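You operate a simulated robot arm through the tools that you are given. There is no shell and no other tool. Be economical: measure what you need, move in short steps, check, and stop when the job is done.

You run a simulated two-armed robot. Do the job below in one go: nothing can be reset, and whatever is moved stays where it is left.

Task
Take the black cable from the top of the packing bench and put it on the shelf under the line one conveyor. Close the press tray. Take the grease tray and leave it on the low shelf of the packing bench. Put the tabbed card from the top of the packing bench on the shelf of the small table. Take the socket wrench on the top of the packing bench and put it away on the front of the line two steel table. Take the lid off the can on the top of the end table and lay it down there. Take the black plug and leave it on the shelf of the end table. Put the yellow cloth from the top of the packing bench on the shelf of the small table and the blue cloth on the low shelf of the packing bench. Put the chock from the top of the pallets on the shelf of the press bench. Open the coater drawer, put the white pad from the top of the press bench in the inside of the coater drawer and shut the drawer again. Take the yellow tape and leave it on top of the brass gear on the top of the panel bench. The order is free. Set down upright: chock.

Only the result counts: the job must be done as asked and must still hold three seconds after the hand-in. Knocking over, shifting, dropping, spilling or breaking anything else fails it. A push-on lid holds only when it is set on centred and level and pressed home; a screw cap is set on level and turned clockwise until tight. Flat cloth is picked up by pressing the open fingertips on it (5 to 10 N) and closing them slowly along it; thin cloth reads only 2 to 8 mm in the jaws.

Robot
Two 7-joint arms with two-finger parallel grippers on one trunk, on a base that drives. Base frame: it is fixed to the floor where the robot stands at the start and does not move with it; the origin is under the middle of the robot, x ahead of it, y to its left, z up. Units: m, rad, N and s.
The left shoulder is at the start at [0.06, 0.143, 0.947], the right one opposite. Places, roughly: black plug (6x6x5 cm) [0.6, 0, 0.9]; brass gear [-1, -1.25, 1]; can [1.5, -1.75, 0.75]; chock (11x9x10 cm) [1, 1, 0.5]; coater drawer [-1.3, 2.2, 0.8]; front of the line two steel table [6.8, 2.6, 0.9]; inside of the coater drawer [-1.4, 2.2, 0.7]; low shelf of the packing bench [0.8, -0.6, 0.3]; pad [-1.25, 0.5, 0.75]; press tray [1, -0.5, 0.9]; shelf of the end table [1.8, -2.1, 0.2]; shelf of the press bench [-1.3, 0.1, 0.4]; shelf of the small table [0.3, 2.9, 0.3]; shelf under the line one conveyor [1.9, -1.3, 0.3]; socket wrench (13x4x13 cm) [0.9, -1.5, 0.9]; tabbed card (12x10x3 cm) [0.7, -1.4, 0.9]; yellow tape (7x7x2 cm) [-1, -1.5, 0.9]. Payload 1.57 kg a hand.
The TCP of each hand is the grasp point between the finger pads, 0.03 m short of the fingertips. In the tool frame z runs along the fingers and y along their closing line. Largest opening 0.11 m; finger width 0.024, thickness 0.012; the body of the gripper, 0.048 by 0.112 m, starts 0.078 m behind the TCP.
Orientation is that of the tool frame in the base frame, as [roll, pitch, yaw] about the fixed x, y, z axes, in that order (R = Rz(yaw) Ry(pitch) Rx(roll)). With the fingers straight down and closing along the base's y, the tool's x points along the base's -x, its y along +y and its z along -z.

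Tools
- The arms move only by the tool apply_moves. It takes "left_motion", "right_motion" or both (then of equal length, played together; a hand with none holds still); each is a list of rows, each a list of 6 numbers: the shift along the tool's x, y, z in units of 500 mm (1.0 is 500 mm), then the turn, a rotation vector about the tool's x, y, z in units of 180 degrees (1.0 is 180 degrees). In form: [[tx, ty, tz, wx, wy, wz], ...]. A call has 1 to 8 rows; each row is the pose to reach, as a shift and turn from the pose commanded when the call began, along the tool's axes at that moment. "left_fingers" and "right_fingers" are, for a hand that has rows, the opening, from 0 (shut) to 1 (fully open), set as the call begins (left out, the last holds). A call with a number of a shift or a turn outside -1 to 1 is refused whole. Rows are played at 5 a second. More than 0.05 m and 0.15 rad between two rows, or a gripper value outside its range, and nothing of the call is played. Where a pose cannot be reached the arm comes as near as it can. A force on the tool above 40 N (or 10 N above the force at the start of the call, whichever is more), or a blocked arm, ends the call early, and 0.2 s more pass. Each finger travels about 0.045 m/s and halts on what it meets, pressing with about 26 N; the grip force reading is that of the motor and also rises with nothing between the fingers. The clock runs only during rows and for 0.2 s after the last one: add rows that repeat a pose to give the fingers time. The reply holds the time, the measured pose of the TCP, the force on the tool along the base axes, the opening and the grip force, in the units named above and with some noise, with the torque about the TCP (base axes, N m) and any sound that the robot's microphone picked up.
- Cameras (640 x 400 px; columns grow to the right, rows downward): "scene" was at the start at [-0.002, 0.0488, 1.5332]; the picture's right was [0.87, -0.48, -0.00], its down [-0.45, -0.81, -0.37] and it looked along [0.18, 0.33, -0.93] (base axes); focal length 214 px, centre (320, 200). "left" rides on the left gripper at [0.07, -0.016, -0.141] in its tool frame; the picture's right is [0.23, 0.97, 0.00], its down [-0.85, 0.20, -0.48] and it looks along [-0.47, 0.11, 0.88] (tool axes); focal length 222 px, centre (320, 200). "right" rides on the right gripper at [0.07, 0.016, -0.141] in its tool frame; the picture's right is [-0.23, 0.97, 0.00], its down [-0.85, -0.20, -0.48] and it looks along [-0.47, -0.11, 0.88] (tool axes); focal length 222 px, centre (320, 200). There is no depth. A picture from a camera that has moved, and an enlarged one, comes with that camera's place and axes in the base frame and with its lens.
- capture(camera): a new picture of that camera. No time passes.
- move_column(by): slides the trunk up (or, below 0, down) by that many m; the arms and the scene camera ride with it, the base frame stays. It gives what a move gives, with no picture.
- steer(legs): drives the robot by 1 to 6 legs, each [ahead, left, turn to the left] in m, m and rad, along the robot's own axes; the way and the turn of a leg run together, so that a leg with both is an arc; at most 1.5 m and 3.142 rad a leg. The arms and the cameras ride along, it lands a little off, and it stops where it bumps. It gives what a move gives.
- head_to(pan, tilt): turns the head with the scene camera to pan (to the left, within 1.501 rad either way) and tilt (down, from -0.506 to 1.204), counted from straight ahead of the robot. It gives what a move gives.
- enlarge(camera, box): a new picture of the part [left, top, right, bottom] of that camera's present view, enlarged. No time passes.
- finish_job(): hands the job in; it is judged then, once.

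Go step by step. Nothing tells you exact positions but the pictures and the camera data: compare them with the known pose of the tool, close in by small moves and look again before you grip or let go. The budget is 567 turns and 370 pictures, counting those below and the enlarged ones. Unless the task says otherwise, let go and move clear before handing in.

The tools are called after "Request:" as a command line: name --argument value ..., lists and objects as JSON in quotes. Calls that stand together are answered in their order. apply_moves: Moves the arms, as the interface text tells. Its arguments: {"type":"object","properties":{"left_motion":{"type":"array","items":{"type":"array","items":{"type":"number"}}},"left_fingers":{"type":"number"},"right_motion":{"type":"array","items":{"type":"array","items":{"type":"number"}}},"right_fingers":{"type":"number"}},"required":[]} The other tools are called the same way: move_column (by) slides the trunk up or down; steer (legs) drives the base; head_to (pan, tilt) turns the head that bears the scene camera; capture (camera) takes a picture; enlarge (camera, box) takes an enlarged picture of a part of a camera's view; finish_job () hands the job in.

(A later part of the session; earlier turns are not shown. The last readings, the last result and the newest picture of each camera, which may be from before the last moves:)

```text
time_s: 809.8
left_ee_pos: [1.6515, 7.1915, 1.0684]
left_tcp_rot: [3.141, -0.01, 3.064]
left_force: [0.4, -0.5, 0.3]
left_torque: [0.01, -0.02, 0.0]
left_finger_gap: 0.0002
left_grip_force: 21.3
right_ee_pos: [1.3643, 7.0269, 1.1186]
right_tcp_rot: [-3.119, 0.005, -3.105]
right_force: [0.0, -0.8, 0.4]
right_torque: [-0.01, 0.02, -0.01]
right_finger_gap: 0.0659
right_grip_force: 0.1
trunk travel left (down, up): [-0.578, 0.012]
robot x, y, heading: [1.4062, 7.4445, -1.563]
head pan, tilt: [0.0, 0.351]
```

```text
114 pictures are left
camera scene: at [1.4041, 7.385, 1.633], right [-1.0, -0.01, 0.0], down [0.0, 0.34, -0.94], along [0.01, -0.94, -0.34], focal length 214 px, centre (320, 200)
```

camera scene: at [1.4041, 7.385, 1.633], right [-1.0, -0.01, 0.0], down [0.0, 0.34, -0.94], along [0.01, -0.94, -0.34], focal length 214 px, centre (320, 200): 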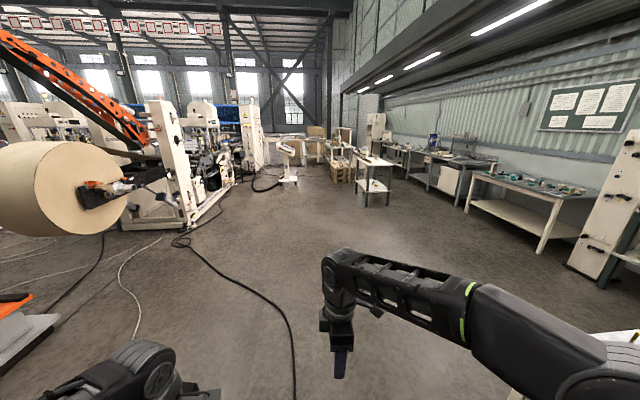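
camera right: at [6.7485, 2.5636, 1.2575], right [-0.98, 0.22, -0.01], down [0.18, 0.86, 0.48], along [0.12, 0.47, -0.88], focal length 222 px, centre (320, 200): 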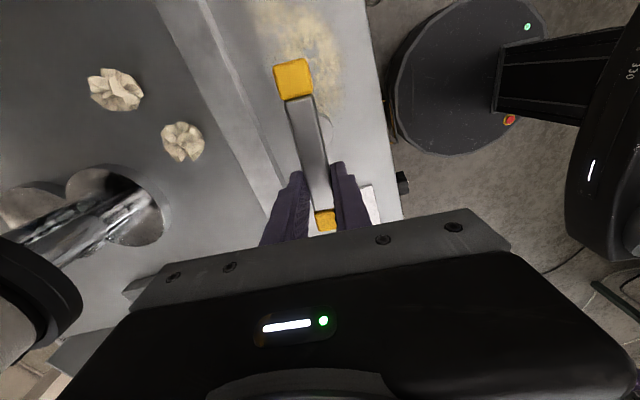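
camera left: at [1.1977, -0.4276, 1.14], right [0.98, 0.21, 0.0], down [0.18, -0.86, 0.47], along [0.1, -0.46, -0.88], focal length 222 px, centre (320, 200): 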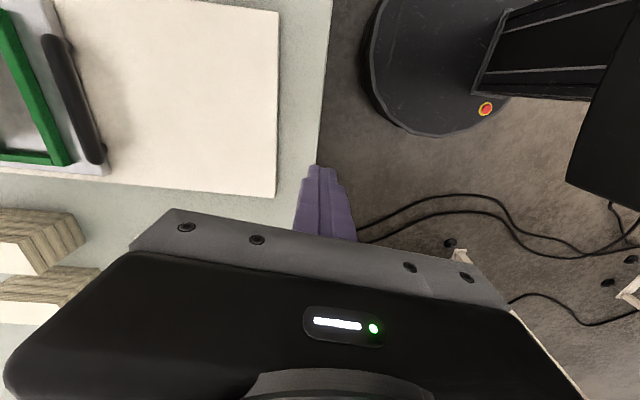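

Request:
steer --legs '[[1.2, -0.75, 0], [1.2, -0.75, 0], [0.6, -0.33, 0], [1.5, 0, 0], [1.3, 0, 0]]'

Request:
capture --camera "scene"

```text
time_s: 840.0
left_ee_pos: [-0.2546, 1.4519, 1.0684]
left_tcp_rot: [3.139, -0.011, 3.068]
left_force: [1.0, -1.3, -0.2]
left_torque: [0.02, 0.0, 0.0]
left_finger_gap: 0.0
left_grip_force: 20.9
right_ee_pos: [-0.5408, 1.2854, 1.1172]
right_tcp_rot: [-3.119, 0.004, -3.101]
right_force: [-0.3, -0.1, 0.7]
right_torque: [-0.02, -0.01, 0.02]
right_finger_gap: 0.0662
right_grip_force: 0.1
trunk travel left (down, up): [-0.578, 0.012]
robot x, y, heading: [-0.5037, 1.706, -1.559]
head pan, tilt: [0.0, 0.351]
```

```text
113 pictures are left
camera scene: at [-0.5032, 1.6436, 1.633], right [-1.0, -0.01, 0.0], down [0.0, 0.34, -0.94], along [0.01, -0.94, -0.34], focal length 214 px, centre (320, 200)
```

scene: 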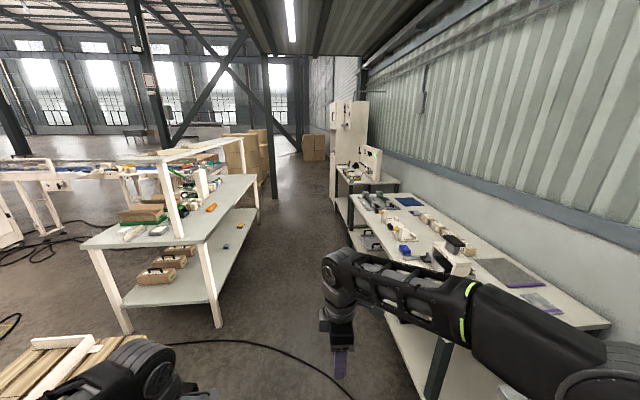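

Request:
steer --legs '[[0, 0.22, 0], [1.5, 0, 0], [1.5, 0, 0], [1.05, 0, 0], [0, 0, 1.69], [0.95, 0, 0]]'

Request:
head_to --pan 0.2 --tilt 0.6

Request:
capture --camera "scene"

```text
time_s: 869.5
left_ee_pos: [0.8057, -1.9527, 1.0676]
left_tcp_rot: [3.14, -0.011, -1.557]
left_force: [0.7, -0.1, 0.0]
left_torque: [-0.02, 0.04, 0.01]
left_finger_gap: 0.0
left_grip_force: 21.2
right_ee_pos: [0.9935, -2.2249, 1.1177]
right_tcp_rot: [-3.118, 0.006, -1.441]
right_force: [0.1, 0.2, -0.2]
right_torque: [0.0, 0.02, 0.02]
right_finger_gap: 0.066
right_grip_force: 0.1
trunk travel left (down, up): [-0.578, 0.012]
robot x, y, heading: [0.57, -2.2255, 0.101]
head pan, tilt: [0.0, 0.351]
```

```text
time_s: 870.3
left_ee_pos: [0.8048, -1.9538, 1.0666]
left_tcp_rot: [-3.141, -0.014, -1.557]
left_force: [0.1, -0.8, -1.2]
left_torque: [0.0, -0.02, 0.01]
left_finger_gap: 0.0
left_grip_force: 21.2
right_ee_pos: [0.9945, -2.2243, 1.1181]
right_tcp_rot: [-3.118, 0.007, -1.445]
right_force: [-1.0, 0.7, -0.2]
right_torque: [0.0, 0.0, -0.01]
right_finger_gap: 0.0661
right_grip_force: 0.3
trunk travel left (down, up): [-0.578, 0.012]
robot x, y, heading: [0.573, -2.2228, 0.097]
head pan, tilt: [0.201, 0.6]
```

```text
112 pictures are left
camera scene: at [0.626, -2.202, 1.6103], right [0.3, -0.96, 0.0], down [-0.54, -0.17, -0.83], along [0.79, 0.24, -0.56], focal length 214 px, centre (320, 200)
```

scene: 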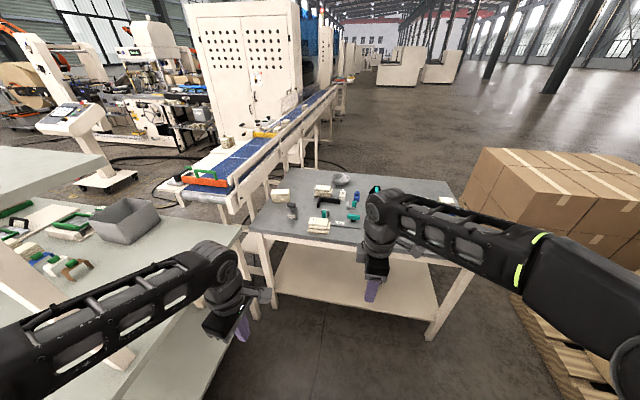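

I am back at the end table with both hands free. I turn the left hand's closing direction back, open it, and drive to the can with it straight ahead.

Request:
apply_moves --left_motion '[[0, 0, 0, 0, 0, 0.047], [0, 0, 0, 0, 0, 0.094], [0, 0, 0, 0, 0, 0.141], [0, 0, 0, 0, 0, 0.188], [0, 0, 0, 0, 0, 0.235], [0, 0, 0, 0, 0, 0.282], [0, 0, 0, 0, 0, 0.329], [0, 0, 0, 0, 0, 0.35]]' --left_fingers 0.9

Request:
steer --legs '[[0, 0, 0.5], [0.47, -0.14, 0]]'

Request:
head_to --pan 0.0 --tilt 0.8

Request:
capture --camera "scene"

Request:
capture --camera "left"

```text
time_s: 872.1
left_ee_pos: [0.804, -1.9535, 1.0663]
left_tcp_rot: [-3.131, -0.004, -2.659]
left_force: [0.2, -0.7, -0.2]
left_torque: [0.01, -0.02, -0.04]
left_finger_gap: 0.0989
left_grip_force: 0.1
right_ee_pos: [0.9956, -2.2238, 1.1181]
right_tcp_rot: [-3.119, 0.005, -1.444]
right_force: [0.6, 0.6, -0.1]
right_torque: [0.0, -0.01, -0.03]
right_finger_gap: 0.0661
right_grip_force: 0.1
trunk travel left (down, up): [-0.578, 0.012]
robot x, y, heading: [0.5728, -2.221, 0.101]
head pan, tilt: [0.201, 0.6]
```

```text
time_s: 876.4
left_ee_pos: [1.0927, -1.7209, 1.0671]
left_tcp_rot: [-3.134, -0.009, -2.129]
left_force: [0.7, 0.1, -0.5]
left_torque: [-0.01, 0.0, -0.03]
left_finger_gap: 0.099
left_grip_force: 0.1
right_ee_pos: [1.3939, -1.8595, 1.1176]
right_tcp_rot: [-3.118, 0.005, -0.917]
right_force: [-0.1, -0.3, -0.2]
right_torque: [-0.02, 0.03, -0.03]
right_finger_gap: 0.066
right_grip_force: 0.1
trunk travel left (down, up): [-0.578, 0.012]
robot x, y, heading: [1.027, -2.0755, 0.625]
head pan, tilt: [0.201, 0.6]
```

```text
time_s: 877.1
left_ee_pos: [1.0923, -1.7209, 1.0676]
left_tcp_rot: [-3.13, -0.005, -2.128]
left_force: [-0.9, 0.6, 0.4]
left_torque: [0.02, 0.0, 0.01]
left_finger_gap: 0.0991
left_grip_force: 0.1
right_ee_pos: [1.3929, -1.861, 1.1197]
right_tcp_rot: [-3.12, 0.005, -0.916]
right_force: [-0.4, -0.3, 0.1]
right_torque: [0.01, 0.0, -0.02]
right_finger_gap: 0.0663
right_grip_force: 0.0
trunk travel left (down, up): [-0.578, 0.012]
robot x, y, heading: [1.0232, -2.0741, 0.631]
head pan, tilt: [0.0, 0.799]
```

```text
111 pictures are left
camera scene: at [1.0681, -2.0444, 1.5934], right [0.59, -0.81, 0.0], down [-0.58, -0.42, -0.7], along [0.56, 0.41, -0.72], focal length 214 px, centre (320, 200)
```

scene: 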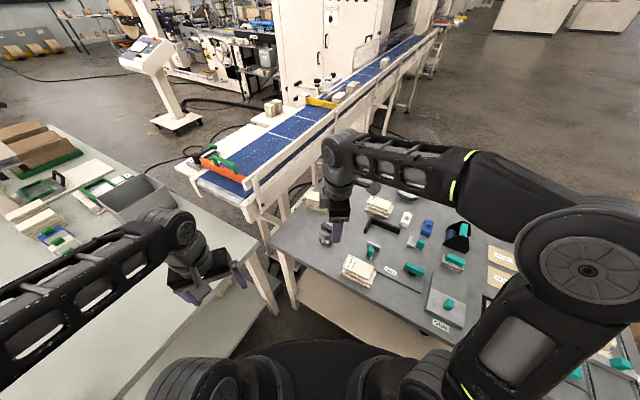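

```text
110 pictures are left
camera left: at [1.0684, -1.7872, 1.2091], right [-0.95, 0.32, -0.01], down [0.28, 0.84, 0.47], along [0.16, 0.44, -0.88], focal length 222 px, centre (320, 200)
```

left: 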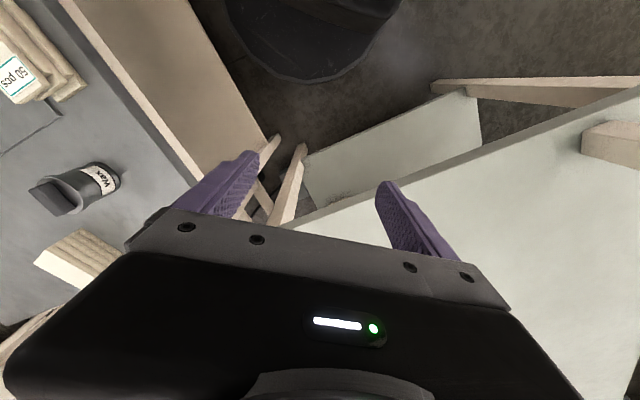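

I rotate the left hand to point along +x toward the can and move the right hand aside.

Request:
apply_moves --left_motion '[[0, 0, 0, 0, 0, 0.046], [0, 0, 0, 0, 0, 0.092], [0, 0, 0, 0, 0, 0.138], [0, 0, 0, 0, 0, 0.184], [0, 0, 0, 0, 0, 0.23], [0, 0, 0, 0, 0, 0.276], [0, 0, 0, 0, 0, 0.32]]' --right_motion '[[0.04, 0.02, 0, 0, 0, 0], [0.08, 0.04, -0.01, 0, 0, 0], [0.12, 0.06, -0.02, 0, 0, 0], [0.16, 0.08, -0.03, 0, 0, 0], [0.2, 0.1, -0.03, 0, 0, 0], [0.24, 0.12, -0.03, 0, 0, 0], [0.27, 0.135, -0.03, 0, 0, 0]]'

Request:
apply_moves --left_motion '[[0, 0, 0, 0, -0.045, 0], [0, 0, 0, 0, -0.09, 0], [0, 0, 0, 0, -0.135, 0], [0, 0, 0, 0, -0.18, 0], [0, 0, 0, 0, -0.225, 0], [0, 0, 0, 0, -0.25, 0]]'

Request:
capture --camera "scene"

Request:
capture --camera "left"

```text
time_s: 878.7
left_ee_pos: [1.0935, -1.7214, 1.0665]
left_tcp_rot: [-3.131, 0.005, -3.138]
left_force: [0.3, 0.3, -0.3]
left_torque: [0.01, 0.03, 0.01]
left_finger_gap: 0.0989
left_grip_force: 0.1
right_ee_pos: [1.4217, -2.0108, 1.1301]
right_tcp_rot: [-3.116, 0.006, -0.915]
right_force: [-0.5, 0.2, 0.2]
right_torque: [0.01, 0.01, 0.01]
right_finger_gap: 0.066
right_grip_force: 0.1
trunk travel left (down, up): [-0.578, 0.012]
robot x, y, heading: [1.0258, -2.0777, 0.623]
head pan, tilt: [0.0, 0.799]
```

```text
time_s: 880.1
left_ee_pos: [1.0847, -1.6695, 1.0976]
left_tcp_rot: [-3.124, 0.792, -3.126]
left_force: [-0.9, 0.5, -0.3]
left_torque: [0.02, -0.02, -0.02]
left_finger_gap: 0.099
left_grip_force: 0.0
left hand out of reach, approached as far as the arm can: row 2, 3, 4, 5, 6
right_ee_pos: [1.421, -2.0101, 1.1299]
right_tcp_rot: [-3.117, 0.005, -0.917]
right_force: [0.2, 0.6, -0.2]
right_torque: [-0.01, -0.02, -0.02]
right_finger_gap: 0.0662
right_grip_force: 0.0
trunk travel left (down, up): [-0.578, 0.012]
robot x, y, heading: [1.0289, -2.0755, 0.628]
head pan, tilt: [0.0, 0.799]
```

```text
109 pictures are left
camera scene: at [1.068, -2.0444, 1.5934], right [0.59, -0.81, 0.0], down [-0.58, -0.42, -0.7], along [0.56, 0.41, -0.72], focal length 214 px, centre (320, 200)
```

scene: 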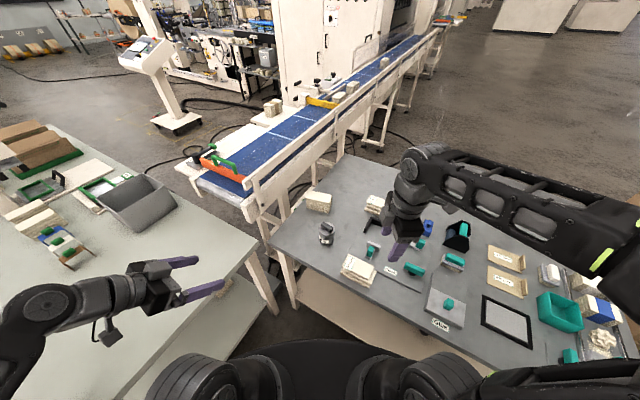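

```text
108 pictures are left
camera left: at [0.9363, -1.6851, 1.1468], right [-0.16, 0.97, -0.17], down [0.26, 0.21, 0.94], along [0.95, 0.11, -0.29], focal length 222 px, centre (320, 200)
```

left: 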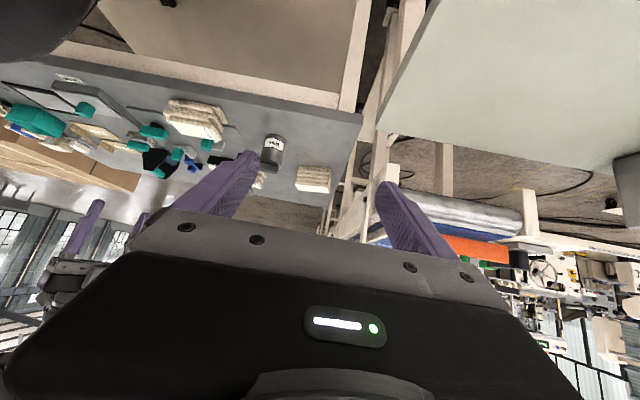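

Left hand is tilted forward as wanted. I bring it to a pre-grasp in front of the can.

Request:
apply_moves --left_motion '[[-0.036, -0.014, 0.07, 0, 0, 0], [-0.072, -0.027, 0.14, 0, 0, 0], [-0.109, -0.041, 0.211, 0, 0, 0], [-0.145, -0.055, 0.281, 0, 0, 0], [-0.181, -0.068, 0.352, 0, 0, 0], [-0.217, -0.082, 0.422, 0, 0, 0], [-0.254, -0.095, 0.493, 0, 0, 0], [-0.29, -0.109, 0.563, 0, 0, 0]]'

Request:
capture --camera "left"

Request:
enlarge --camera "scene" --box '[240, 170, 420, 300]'

```text
time_s: 881.9
left_ee_pos: [1.3683, -1.6972, 1.005]
left_tcp_rot: [-3.116, 0.814, -3.062]
left_force: [7.9, -7.1, 2.9]
left_torque: [0.56, 0.73, 0.62]
left_finger_gap: 0.0989
left_grip_force: 0.0
left hand out of reach, approached as far as the arm can: row 1, 2, 3, 4, 5, 8
right_ee_pos: [1.4201, -2.0064, 1.1306]
right_tcp_rot: [-3.119, 0.001, -0.916]
right_force: [-1.0, 1.8, 0.6]
right_torque: [-0.16, -0.12, -0.04]
right_finger_gap: 0.0659
right_grip_force: 0.0
trunk travel left (down, up): [-0.578, 0.012]
robot x, y, heading: [1.0252, -2.0709, 0.628]
head pan, tilt: [0.0, 0.799]
```

```text
107 pictures are left
camera left: at [1.2184, -1.7212, 1.0516], right [-0.22, 0.96, -0.18], down [0.23, 0.23, 0.95], along [0.95, 0.16, -0.27], focal length 222 px, centre (320, 200)
```

left: 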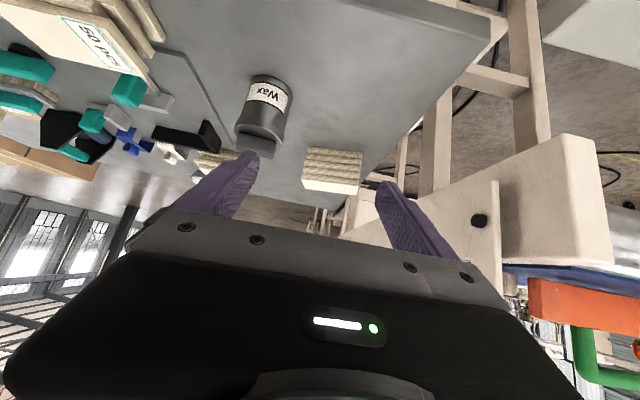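

```text
3.08 times, centred on (330, 235) of scene
camera zoom: at [1.0662, -2.0389, 1.5933], right [0.59, -0.81, 0.0], down [-0.58, -0.42, -0.7], along [0.57, 0.41, -0.72], focal length 660 px, centre (289, 92)
```

zoom: 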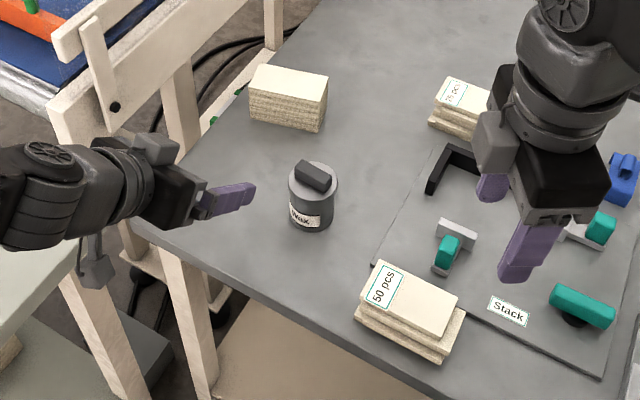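

Request:
capture --camera "scene"

Request:
head_to --pan 0.7 --tilt 1.0

Request:
capture --camera "scene"

```text
105 pictures are left
camera scene: at [1.0662, -2.0389, 1.5933], right [0.59, -0.81, 0.0], down [-0.58, -0.42, -0.7], along [0.57, 0.41, -0.72], focal length 214 px, centre (320, 200)
```

scene: 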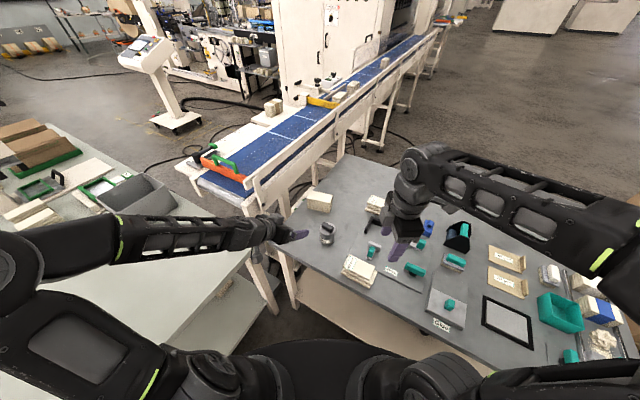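

```text
time_s: 883.0
left_ee_pos: [1.3656, -1.6964, 1.0051]
left_tcp_rot: [-3.117, 0.81, -3.053]
left_force: [0.6, 0.0, -0.3]
left_torque: [0.02, 0.01, -0.01]
left_finger_gap: 0.099
left_grip_force: 0.0
right_ee_pos: [1.4219, -2.0109, 1.1313]
right_tcp_rot: [-3.119, 0.005, -0.916]
right_force: [-0.5, -0.2, -0.1]
right_torque: [-0.01, 0.01, 0.0]
right_finger_gap: 0.0659
right_grip_force: 0.1
trunk travel left (down, up): [-0.578, 0.012]
robot x, y, heading: [1.0251, -2.0754, 0.625]
head pan, tilt: [0.7, 1.0]
```

```text
104 pictures are left
camera scene: at [1.0198, -2.0243, 1.5783], right [0.97, -0.24, 0.0], down [-0.2, -0.82, -0.54], along [0.13, 0.52, -0.84], focal length 214 px, centre (320, 200)
```

scene: 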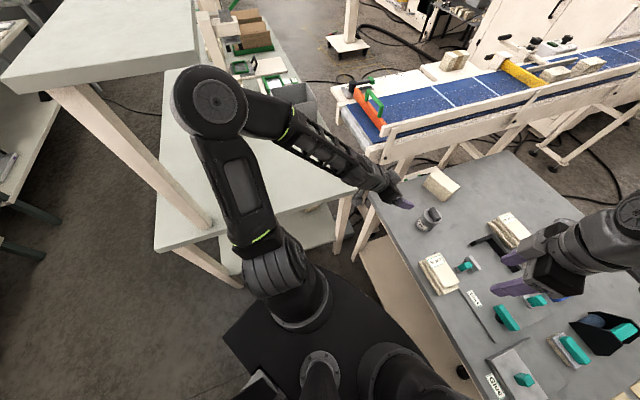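

The left elbow is uncomfortably close to the overhead shelf, so this grip direction is poor. New plan: lift the can by its lid with the right hand (as before) and hold its body with the left hand in mid-air. First I reverse the left hand's path.

Request:
apply_moves --left_motion '[[0.036, 0.014, -0.07, 0, 0, 0], [0.072, 0.027, -0.14, 0, 0, 0], [0.109, 0.041, -0.211, 0, 0, 0], [0.145, 0.055, -0.281, 0, 0, 0], [0.181, 0.068, -0.352, 0, 0, 0], [0.217, 0.082, -0.422, 0, 0, 0], [0.254, 0.095, -0.493, 0, 0, 0], [0.29, 0.109, -0.563, 0, 0, 0]]'

Request:
apply_moves --left_motion '[[0, 0, 0, 0, 0.045, 0], [0, 0, 0, 0, 0.09, 0], [0, 0, 0, 0, 0.135, 0], [0, 0, 0, 0, 0.18, 0], [0, 0, 0, 0, 0.225, 0], [0, 0, 0, 0, 0.25, 0], [0, 0, 0, 0, 0.25, 0]]'

Request:
apply_moves --left_motion '[[0, 0, 0, 0, 0, -0.046], [0, 0, 0, 0, 0, -0.092], [0, 0, 0, 0, 0, -0.138], [0, 0, 0, 0, 0, -0.184], [0, 0, 0, 0, 0, -0.23], [0, 0, 0, 0, 0, -0.276], [0, 0, 0, 0, 0, -0.322], [0, 0, 0, 0, 0, -0.368]]'

Request:
capture --camera "scene"

```text
time_s: 884.8
left_ee_pos: [1.0838, -1.6727, 1.0999]
left_tcp_rot: [-3.125, 0.788, -3.124]
left_force: [-0.6, -1.2, -0.2]
left_torque: [0.01, 0.0, -0.01]
left_finger_gap: 0.099
left_grip_force: 0.0
left hand out of reach, approached as far as the arm can: row 3, 4, 5, 6, 7
right_ee_pos: [1.4207, -2.0109, 1.1308]
right_tcp_rot: [-3.116, 0.005, -0.916]
right_force: [-0.9, 0.0, -0.8]
right_torque: [0.0, -0.02, 0.0]
right_finger_gap: 0.0659
right_grip_force: 0.1
trunk travel left (down, up): [-0.578, 0.012]
robot x, y, heading: [1.0297, -2.0758, 0.623]
head pan, tilt: [0.7, 1.0]
```

```text
time_s: 886.4
left_ee_pos: [1.0828, -1.672, 1.0994]
left_tcp_rot: [-3.131, 0.003, -3.136]
left_force: [-0.8, 1.2, 0.2]
left_torque: [0.02, 0.02, 0.01]
left_finger_gap: 0.0992
left_grip_force: 0.0
right_ee_pos: [1.4211, -2.0106, 1.131]
right_tcp_rot: [-3.117, 0.007, -0.917]
right_force: [-0.1, 0.3, -0.6]
right_torque: [0.03, 0.02, -0.03]
right_finger_gap: 0.0658
right_grip_force: 0.1
trunk travel left (down, up): [-0.578, 0.012]
robot x, y, heading: [1.0236, -2.0769, 0.625]
head pan, tilt: [0.7, 1.0]
```

```text
time_s: 888.2
left_ee_pos: [1.0834, -1.6718, 1.0984]
left_tcp_rot: [-3.132, -0.007, -1.977]
left_force: [-0.1, 0.0, -0.1]
left_torque: [0.03, 0.0, -0.01]
left_finger_gap: 0.099
left_grip_force: 0.0
right_ee_pos: [1.421, -2.0122, 1.1312]
right_tcp_rot: [-3.118, 0.005, -0.918]
right_force: [-0.1, -0.2, 0.4]
right_torque: [0.0, -0.01, 0.0]
right_finger_gap: 0.066
right_grip_force: 0.1
trunk travel left (down, up): [-0.578, 0.012]
robot x, y, heading: [1.0272, -2.0738, 0.637]
head pan, tilt: [0.7, 1.0]
```

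```text
103 pictures are left
camera scene: at [1.0197, -2.0243, 1.5782], right [0.97, -0.24, 0.0], down [-0.2, -0.82, -0.54], along [0.13, 0.52, -0.84], focal length 214 px, centre (320, 200)
```

scene: 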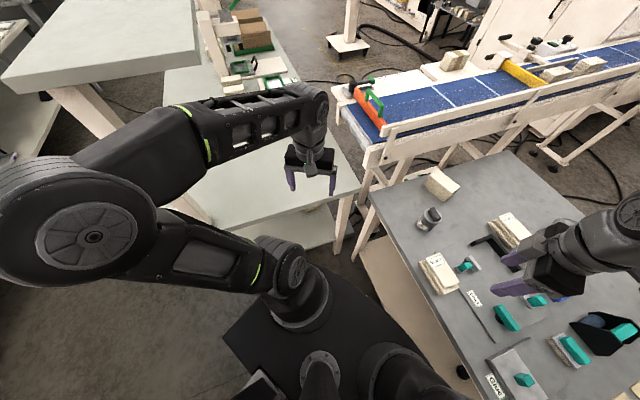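

I turn to the earlier heading for the right-hand lid grip and bring the right hand over the lid.

Request:
steer --legs '[[0, 0, 0.23]]'

Request:
head_to --pan -0.2 --tilt 0.8

Request:
capture --camera "scene"

```text
time_s: 889.4
left_ee_pos: [0.9887, -1.6689, 1.097]
left_tcp_rot: [-3.132, -0.008, -1.744]
left_force: [-0.1, 0.9, -0.6]
left_torque: [-0.01, 0.01, 0.0]
left_finger_gap: 0.0986
left_grip_force: 0.1
right_ee_pos: [1.3953, -1.9197, 1.1305]
right_tcp_rot: [-3.12, 0.007, -0.682]
right_force: [0.3, -0.2, -0.1]
right_torque: [0.01, 0.01, 0.0]
right_finger_gap: 0.066
right_grip_force: 0.0
trunk travel left (down, up): [-0.578, 0.012]
robot x, y, heading: [1.0248, -2.0736, 0.863]
head pan, tilt: [0.7, 1.0]
```

```text
time_s: 890.6
left_ee_pos: [0.989, -1.6689, 1.0977]
left_tcp_rot: [-3.132, -0.007, -1.743]
left_force: [0.1, 0.8, 0.2]
left_torque: [0.0, 0.0, 0.01]
left_finger_gap: 0.0989
left_grip_force: 0.0
right_ee_pos: [1.3962, -1.9194, 1.1315]
right_tcp_rot: [-3.117, 0.006, -0.682]
right_force: [-0.3, 0.2, 0.2]
right_torque: [0.0, 0.02, -0.02]
right_finger_gap: 0.0661
right_grip_force: 0.0
trunk travel left (down, up): [-0.578, 0.012]
robot x, y, heading: [1.0269, -2.071, 0.861]
head pan, tilt: [-0.201, 0.799]
```

```text
102 pictures are left
camera scene: at [1.0712, -2.0474, 1.5934], right [0.61, -0.79, 0.0], down [-0.57, -0.44, -0.7], along [0.55, 0.43, -0.72], focal length 214 px, centre (320, 200)
```

scene: 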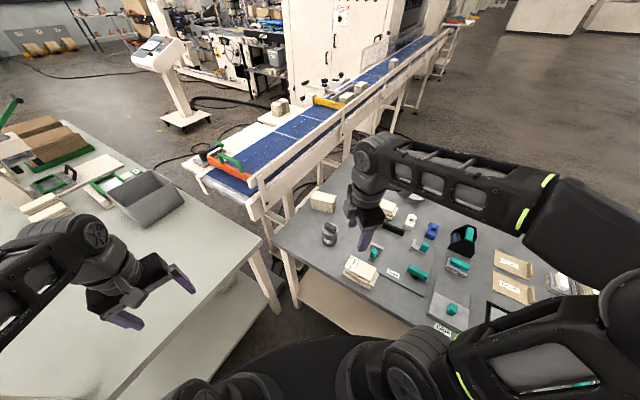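

Request:
apply_moves --right_motion '[[-0.004, -0.05, 0, 0, 0, 0.041], [-0.009, -0.1, 0.02, 0, 0, 0.082], [-0.013, -0.15, 0.04, 0, 0, 0.123], [-0.017, -0.2, 0.07, 0, 0, 0.164], [-0.021, -0.25, 0.1, 0, 0, 0.205], [-0.026, -0.3, 0.14, 0, 0, 0.246], [-0.03, -0.341, 0.18, 0, 0, 0.283], [-0.03, -0.341, 0.18, 0, 0, 0.283]]' --right_fingers 1

Request:
capture --camera "right"

```text
time_s: 892.4
left_ee_pos: [0.9887, -1.6682, 1.0979]
left_tcp_rot: [-3.134, -0.006, -1.744]
left_force: [0.8, -0.9, 0.5]
left_torque: [0.04, 0.0, 0.0]
left_finger_gap: 0.0992
left_grip_force: 0.1
right_ee_pos: [1.4947, -1.7761, 1.0438]
right_tcp_rot: [-3.129, 0.021, -1.573]
right_force: [-0.4, 0.1, 0.5]
right_torque: [0.02, 0.0, -0.01]
right_finger_gap: 0.1099
right_grip_force: 0.1
trunk travel left (down, up): [-0.578, 0.012]
robot x, y, heading: [1.0276, -2.0759, 0.86]
head pan, tilt: [-0.201, 0.799]
```

```text
101 pictures are left
camera right: at [1.4771, -1.8503, 1.184], right [-0.97, 0.23, -0.01], down [0.2, 0.84, 0.5], along [0.12, 0.48, -0.87], focal length 222 px, centre (320, 200)
```

right: 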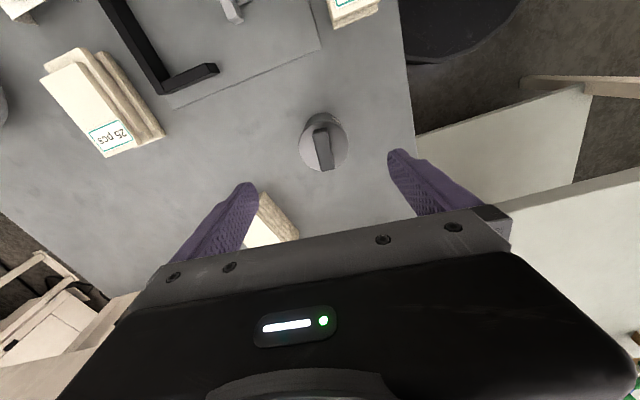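

Request:
apply_moves --right_motion '[[0.003, 0.004, 0.07, 0, 0, 0], [0.003, 0.004, 0.14, 0, 0, 0], [0.003, 0.004, 0.17, 0, 0, 0], [0.003, 0.004, 0.176, 0, 0, 0], [0.003, 0.004, 0.176, 0, 0, 0]]'

Request:
apply_moves --right_motion '[[0, 0, 0, 0, 0, 0], [0, 0, 0, 0, 0, 0], [0, 0, 0, 0, 0, 0], [0, 0, 0, 0, 0, 0], [0, 0, 0, 0, 0, 0], [0, 0, 0, 0, 0, 0], [0, 0, 0, 0, 0, 0]]' --right_fingers 0

Request:
apply_moves --right_motion '[[0, 0, -0.04, 0, 0, 0], [0, 0, -0.1, 0, 0, 0], [0, 0, -0.18, 0, 0, 0], [0, 0, -0.26, 0, 0, 0], [0, 0, -0.3, 0, 0, 0]]'

Request:
capture --camera "scene"

```text
time_s: 893.6
left_ee_pos: [0.9897, -1.6691, 1.098]
left_tcp_rot: [-3.132, -0.007, -1.742]
left_force: [0.1, 0.3, -0.1]
left_torque: [0.0, 0.01, 0.02]
left_finger_gap: 0.0992
left_grip_force: 0.0
right_ee_pos: [1.4929, -1.7741, 0.9561]
right_tcp_rot: [-3.131, 0.02, -1.571]
right_force: [-1.0, 0.2, -0.2]
right_torque: [0.03, 0.01, 0.01]
right_finger_gap: 0.1099
right_grip_force: 0.1
trunk travel left (down, up): [-0.578, 0.012]
robot x, y, heading: [1.0274, -2.076, 0.866]
head pan, tilt: [-0.201, 0.799]
```

```text
time_s: 895.2
left_ee_pos: [0.9887, -1.669, 1.0964]
left_tcp_rot: [-3.134, -0.006, -1.745]
left_force: [-0.1, 0.2, 0.2]
left_torque: [0.03, 0.0, -0.02]
left_finger_gap: 0.0988
left_grip_force: 0.2
right_ee_pos: [1.4937, -1.7748, 0.9565]
right_tcp_rot: [-3.13, 0.021, -1.573]
right_force: [-1.1, 0.5, -0.3]
right_torque: [0.0, 0.09, 0.03]
right_finger_gap: 0.0167
right_grip_force: 26.1
trunk travel left (down, up): [-0.578, 0.012]
robot x, y, heading: [1.0256, -2.0727, 0.858]
head pan, tilt: [-0.201, 0.799]
```

```text
time_s: 896.4
left_ee_pos: [0.9887, -1.6695, 1.0972]
left_tcp_rot: [-3.132, -0.007, -1.744]
left_force: [0.0, 0.2, 1.0]
left_torque: [0.0, -0.02, 0.0]
left_finger_gap: 0.099
left_grip_force: 0.1
right_ee_pos: [1.4903, -1.7777, 1.1069]
right_tcp_rot: [-3.131, 0.02, -1.571]
right_force: [-0.7, 0.3, -2.6]
right_torque: [-0.03, -0.01, 0.04]
right_finger_gap: 0.0166
right_grip_force: 26.6
trunk travel left (down, up): [-0.578, 0.012]
robot x, y, heading: [1.0287, -2.0722, 0.859]
head pan, tilt: [-0.201, 0.799]
```

```text
100 pictures are left
camera scene: at [1.0714, -2.0472, 1.5933], right [0.61, -0.79, 0.0], down [-0.57, -0.44, -0.7], along [0.55, 0.43, -0.72], focal length 214 px, centre (320, 200)
```

scene: 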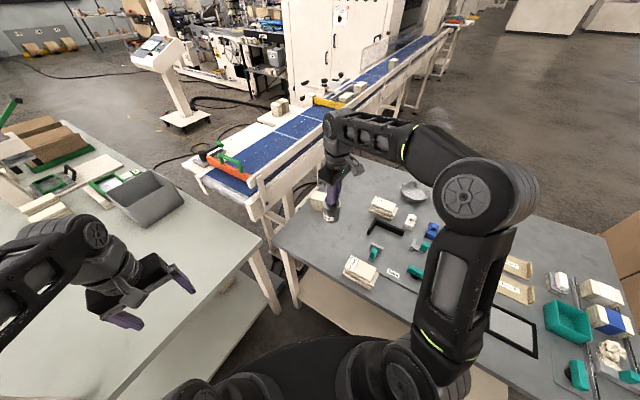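

The can hangs from the right hand. Now I move the left hand forward and rotate it so that it can point at the can from the left.

Request:
apply_moves --left_motion '[[0.013, -0.043, 0, 0, 0, -0.04], [0.026, -0.086, 0, 0, 0, -0.08], [0.039, -0.129, 0, 0, 0, -0.12], [0.052, -0.172, 0, 0, 0, -0.16], [0.065, -0.215, 0, 0, 0, -0.2], [0.078, -0.258, 0, 0, 0, -0.24], [0.091, -0.301, 0, 0, 0, -0.28], [0.104, -0.345, 0, 0, 0, -0.32]]' --left_fingers 0.9

Request:
apply_moves --left_motion '[[0, 0, 0, 0, 0, -0.04], [0, 0, 0, 0, 0, -0.076], [0, 0, 0, 0, 0, -0.076]]'

Request:
apply_moves --left_motion '[[0, 0, 0, 0, 0.046, 0], [0, 0, 0, 0, 0.092, 0], [0, 0, 0, 0, 0.138, 0], [0, 0, 0, 0, 0.184, 0], [0, 0, 0, 0, 0.23, 0], [0, 0, 0, 0, 0.276, 0], [0, 0, 0, 0, 0.322, 0], [0, 0, 0, 0, 0.36, 0]]'

Request:
capture --camera "scene"

Request:
capture --camera "left"

```text
time_s: 898.2
left_ee_pos: [1.15, -1.7503, 1.1005]
left_tcp_rot: [3.14, -0.011, -0.736]
left_force: [-0.1, -0.3, -0.3]
left_torque: [0.01, -0.01, -0.02]
left_finger_gap: 0.099
left_grip_force: 0.1
right_ee_pos: [1.4897, -1.7785, 1.1072]
right_tcp_rot: [-3.131, 0.022, -1.571]
right_force: [0.5, 0.5, -3.0]
right_torque: [-0.02, -0.01, -0.02]
right_finger_gap: 0.0166
right_grip_force: 26.2
trunk travel left (down, up): [-0.578, 0.012]
robot x, y, heading: [1.0261, -2.073, 0.856]
head pan, tilt: [-0.201, 0.799]
```

```text
time_s: 899.0
left_ee_pos: [1.1489, -1.7507, 1.0993]
left_tcp_rot: [3.137, -0.011, -0.5]
left_force: [0.0, 0.3, -0.2]
left_torque: [0.02, -0.03, -0.02]
left_finger_gap: 0.099
left_grip_force: 0.0
right_ee_pos: [1.489, -1.7785, 1.1065]
right_tcp_rot: [-3.131, 0.024, -1.571]
right_force: [0.3, -0.3, -2.5]
right_torque: [0.03, -0.01, 0.01]
right_finger_gap: 0.0165
right_grip_force: 25.6
trunk travel left (down, up): [-0.578, 0.012]
robot x, y, heading: [1.0263, -2.0721, 0.86]
head pan, tilt: [-0.201, 0.799]
```

```text
time_s: 900.8
left_ee_pos: [1.1498, -1.7496, 1.0992]
left_tcp_rot: [3.132, -1.143, -0.492]
left_force: [0.0, 0.1, 0.7]
left_torque: [0.03, 0.01, -0.01]
left_finger_gap: 0.0989
left_grip_force: 0.0
right_ee_pos: [1.4895, -1.7774, 1.107]
right_tcp_rot: [-3.131, 0.02, -1.569]
right_force: [-0.2, 0.0, -0.2]
right_torque: [-0.03, -0.01, 0.0]
right_finger_gap: 0.0166
right_grip_force: 25.8
trunk travel left (down, up): [-0.578, 0.012]
robot x, y, heading: [1.0233, -2.0745, 0.861]
head pan, tilt: [-0.201, 0.799]
```

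```text
99 pictures are left
camera scene: at [1.0715, -2.0468, 1.5934], right [0.61, -0.79, 0.0], down [-0.57, -0.44, -0.7], along [0.55, 0.43, -0.72], focal length 214 px, centre (320, 200)
```

scene: 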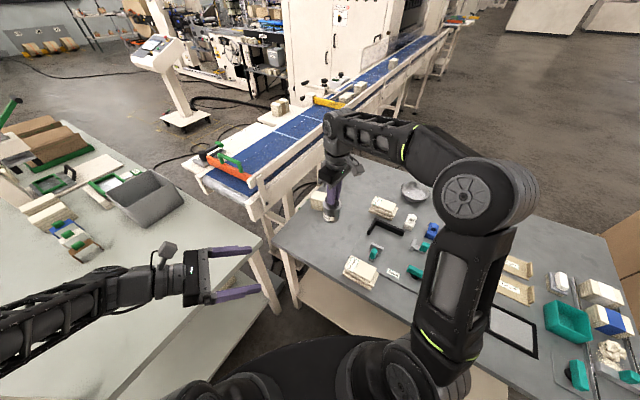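

```text
98 pictures are left
camera left: at [1.0703, -1.6865, 1.221], right [-0.38, -0.9, 0.21], down [-0.79, 0.2, -0.58], along [0.48, -0.39, -0.79], focal length 222 px, centre (320, 200)
```

left: 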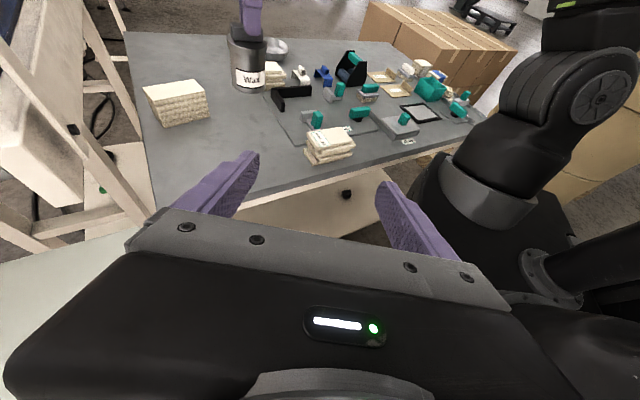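

The left hand points at the hanging can. I go to a pre-grasp 12 cm short of it.

Request:
apply_moves --left_motion '[[0.022, -0.045, 0.064, 0, 0, 0], [0.045, -0.091, 0.129, 0, 0, 0], [0.067, -0.136, 0.193, 0, 0, 0], [0.09, -0.181, 0.257, 0, 0, 0], [0.112, -0.227, 0.322, 0, 0, 0], [0.135, -0.272, 0.386, 0, 0, 0], [0.135, -0.272, 0.386, 0, 0, 0]]'

Request:
capture --camera "left"

Request:
enlarge --camera "scene" --box '[240, 130, 420, 260]'

```text
time_s: 902.4
left_ee_pos: [1.3944, -1.7276, 1.0797]
left_tcp_rot: [3.135, -1.142, -0.492]
left_force: [0.2, -0.5, -0.5]
left_torque: [-0.02, -0.02, 0.03]
left_finger_gap: 0.099
left_grip_force: 0.1
right_ee_pos: [1.4896, -1.7784, 1.1072]
right_tcp_rot: [-3.131, 0.02, -1.571]
right_force: [-0.1, 0.1, -1.3]
right_torque: [-0.02, -0.03, 0.01]
right_finger_gap: 0.0168
right_grip_force: 26.1
trunk travel left (down, up): [-0.578, 0.012]
robot x, y, heading: [1.0275, -2.076, 0.863]
head pan, tilt: [-0.201, 0.799]
```

```text
97 pictures are left
camera left: at [1.3146, -1.6652, 1.201], right [-0.38, -0.9, 0.21], down [-0.79, 0.2, -0.58], along [0.48, -0.39, -0.79], focal length 222 px, centre (320, 200)
```

left: 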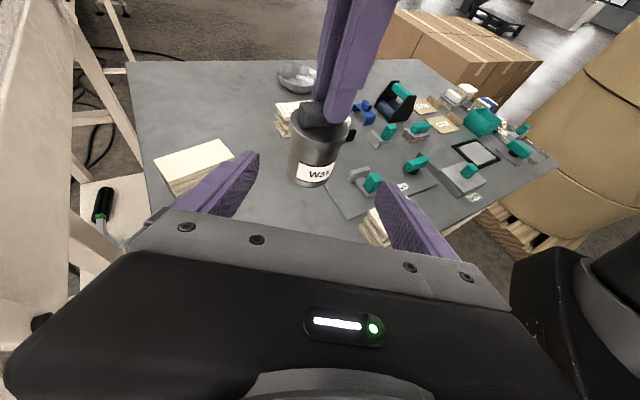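

```text
3.08 times, centred on (330, 195) of scene
camera zoom: at [1.0709, -2.0476, 1.5934], right [0.61, -0.79, 0.0], down [-0.57, -0.44, -0.7], along [0.55, 0.43, -0.72], focal length 660 px, centre (289, 215)
```

zoom: 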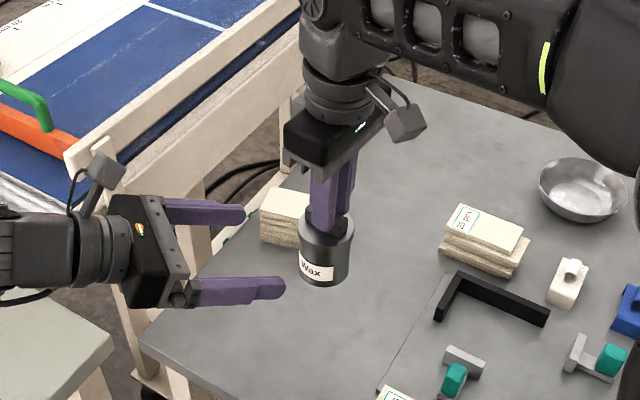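

Centred on the can. I advance 12 cm and close on the body.

Request:
apply_moves --left_motion '[[0, 0, 0.06, 0, 0, 0], [0, 0, 0.12, 0, 0, 0], [0, 0, 0.18, 0, 0, 0], [0, 0, 0.23, 0, 0, 0], [0, 0, 0.23, 0, 0, 0]]'

Request:
enlarge --camera "scene" --box '[240, 130, 420, 260]'

Request:
capture --camera "left"

```text
time_s: 903.6
left_ee_pos: [1.486, -1.7776, 1.0289]
left_tcp_rot: [3.134, -1.141, -0.492]
left_force: [-0.6, 0.4, 0.0]
left_torque: [0.02, -0.01, 0.01]
left_finger_gap: 0.099
left_grip_force: 0.1
right_ee_pos: [1.49, -1.7776, 1.1075]
right_tcp_rot: [-3.13, 0.021, -1.571]
right_force: [0.0, -0.9, -3.0]
right_torque: [0.01, 0.02, -0.02]
right_finger_gap: 0.0167
right_grip_force: 26.1
trunk travel left (down, up): [-0.578, 0.012]
robot x, y, heading: [1.0297, -2.0747, 0.861]
head pan, tilt: [-0.201, 0.799]
```

```text
3.08 times, centred on (330, 195) of scene
camera zoom: at [1.0712, -2.0473, 1.5934], right [0.61, -0.79, 0.0], down [-0.57, -0.44, -0.7], along [0.55, 0.43, -0.72], focal length 660 px, centre (289, 215)
```

zoom: 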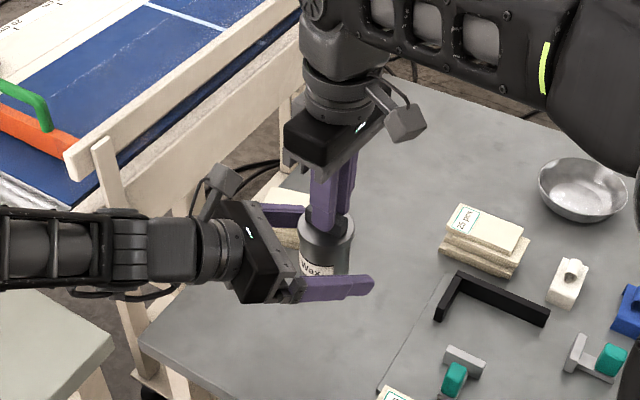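

```text
94 pictures are left
camera left: at [1.4065, -1.7156, 1.1526], right [-0.38, -0.9, 0.21], down [-0.79, 0.2, -0.58], along [0.48, -0.39, -0.79], focal length 222 px, centre (320, 200)
```

left: 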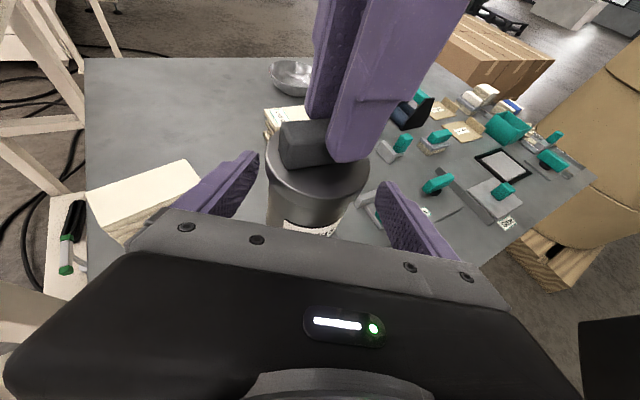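

I lower the left hand 1.2 cm to grip clearly below the lid, then close.

Request:
apply_moves --left_motion '[[-0.022, 0, 0.01, 0, 0, 0], [-0.022, 0, 0.012, 0, 0, 0]]'

Request:
apply_moves --left_motion '[[0, 0, 0, 0, 0, 0], [0, 0, 0, 0, 0, 0], [0, 0, 0, 0, 0, 0], [0, 0, 0, 0, 0, 0], [0, 0, 0, 0, 0, 0]]' --left_fingers 0

Request:
capture --camera "left"

```text
time_s: 904.2
left_ee_pos: [1.4854, -1.779, 1.0198]
left_tcp_rot: [3.132, -1.142, -0.492]
left_force: [0.1, 0.2, -0.8]
left_torque: [-0.05, -0.01, -0.02]
left_finger_gap: 0.0989
left_grip_force: 0.1
right_ee_pos: [1.4902, -1.778, 1.1062]
right_tcp_rot: [-3.132, 0.019, -1.571]
right_force: [0.4, -0.3, -2.0]
right_torque: [-0.05, -0.01, 0.02]
right_finger_gap: 0.0168
right_grip_force: 26.4
trunk travel left (down, up): [-0.578, 0.012]
robot x, y, heading: [1.0279, -2.0748, 0.855]
head pan, tilt: [-0.201, 0.799]
```

```text
time_s: 905.4
left_ee_pos: [1.4855, -1.778, 1.0198]
left_tcp_rot: [3.132, -1.143, -0.493]
left_force: [0.0, 0.5, 0.1]
left_torque: [0.0, -0.01, 0.01]
left_finger_gap: 0.0
left_grip_force: 3.7
right_ee_pos: [1.4894, -1.7773, 1.1068]
right_tcp_rot: [-3.132, 0.022, -1.571]
right_force: [-0.4, 0.4, -0.3]
right_torque: [0.0, 0.01, 0.05]
right_finger_gap: 0.0167
right_grip_force: 26.1
trunk travel left (down, up): [-0.578, 0.012]
robot x, y, heading: [1.0224, -2.0744, 0.863]
head pan, tilt: [-0.201, 0.799]
heard: snap
```

```text
93 pictures are left
camera left: at [1.406, -1.7163, 1.1417], right [-0.38, -0.9, 0.21], down [-0.79, 0.2, -0.58], along [0.48, -0.39, -0.79], focal length 222 px, centre (320, 200)
```

left: 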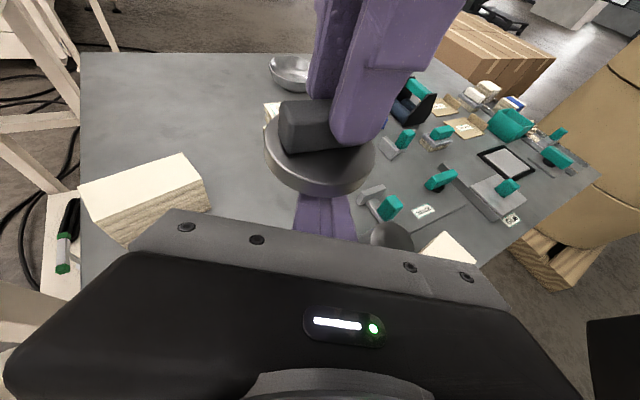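

A snap: the lid came off and the can slipped out of the left fingers. I look where the can is.

Request:
enlarge --camera "scene" --box '[230, 130, 430, 290]'

Request:
capture --camera "right"

```text
2.50 times, centred on (330, 210) of scene
camera zoom: at [1.0714, -2.0473, 1.5934], right [0.61, -0.79, 0.0], down [-0.57, -0.44, -0.7], along [0.55, 0.43, -0.72], focal length 536 px, centre (295, 175)
```

zoom: 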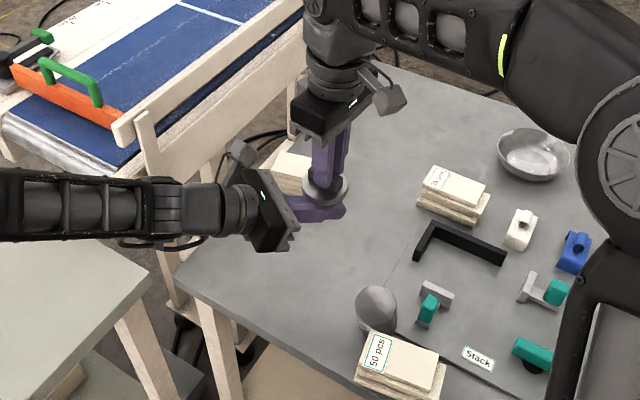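

```text
91 pictures are left
camera right: at [1.4723, -1.8516, 1.2463], right [-0.97, 0.23, -0.01], down [0.19, 0.84, 0.5], along [0.12, 0.48, -0.87], focal length 222 px, centre (320, 200)
```

right: 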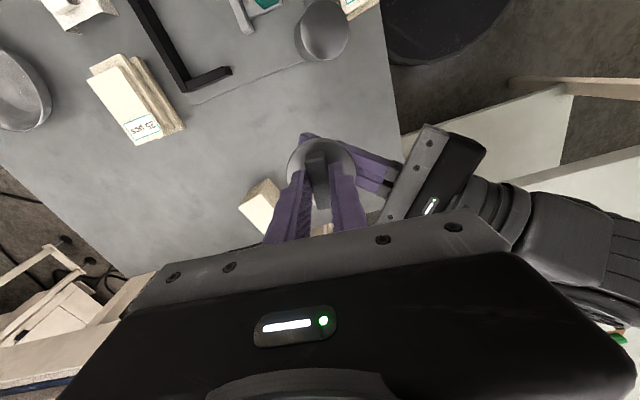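

Request:
enlarge --camera "scene" --box '[350, 220, 430, 290]'

Request:
enlarge --camera "right" --box '[270, 0, 390, 80]'

Request:
enlarge --camera "left" --box '[340, 160, 500, 280]'

```text
5.71 times, centred on (390, 255) of scene
camera zoom: at [1.0714, -2.0473, 1.5934], right [0.61, -0.79, 0.0], down [-0.57, -0.44, -0.7], along [0.55, 0.43, -0.72], focal length 1226 px, centre (-80, -114)
```

zoom: 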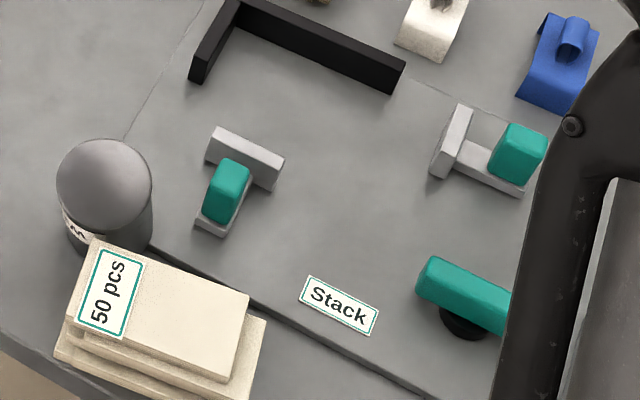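

```text
5.00 times, centred on (330, 40) of right
camera zoom: at [1.4723, -1.8516, 1.2463], right [-0.97, 0.23, -0.01], down [0.19, 0.84, 0.5], along [0.12, 0.48, -0.87], focal length 1111 px, centre (270, 1000)
```

zoom: 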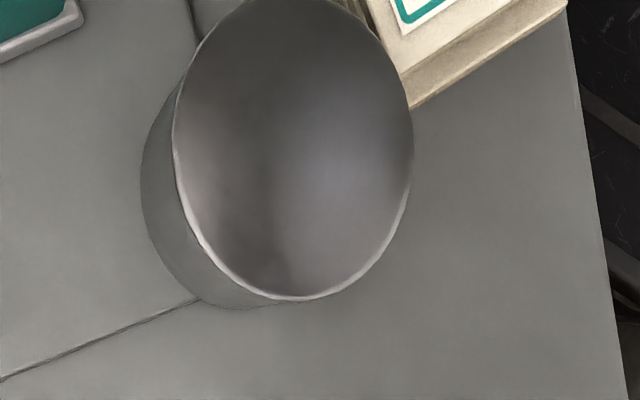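

```text
3.33 times, centred on (420, 220) of left
camera zoom: at [1.406, -1.7163, 1.1417], right [-0.38, -0.9, 0.21], down [-0.79, 0.2, -0.58], along [0.48, -0.39, -0.79], focal length 740 px, centre (-13, 133)
```

zoom: 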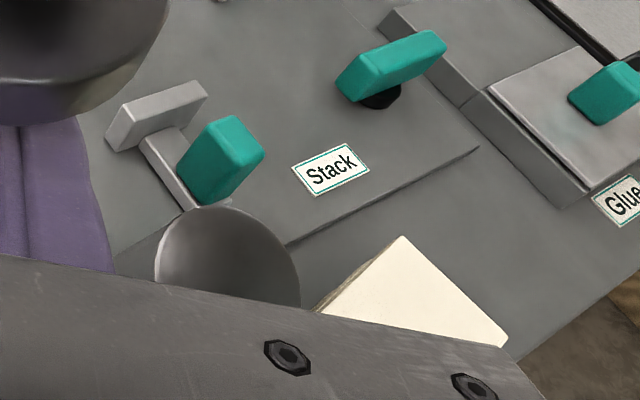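

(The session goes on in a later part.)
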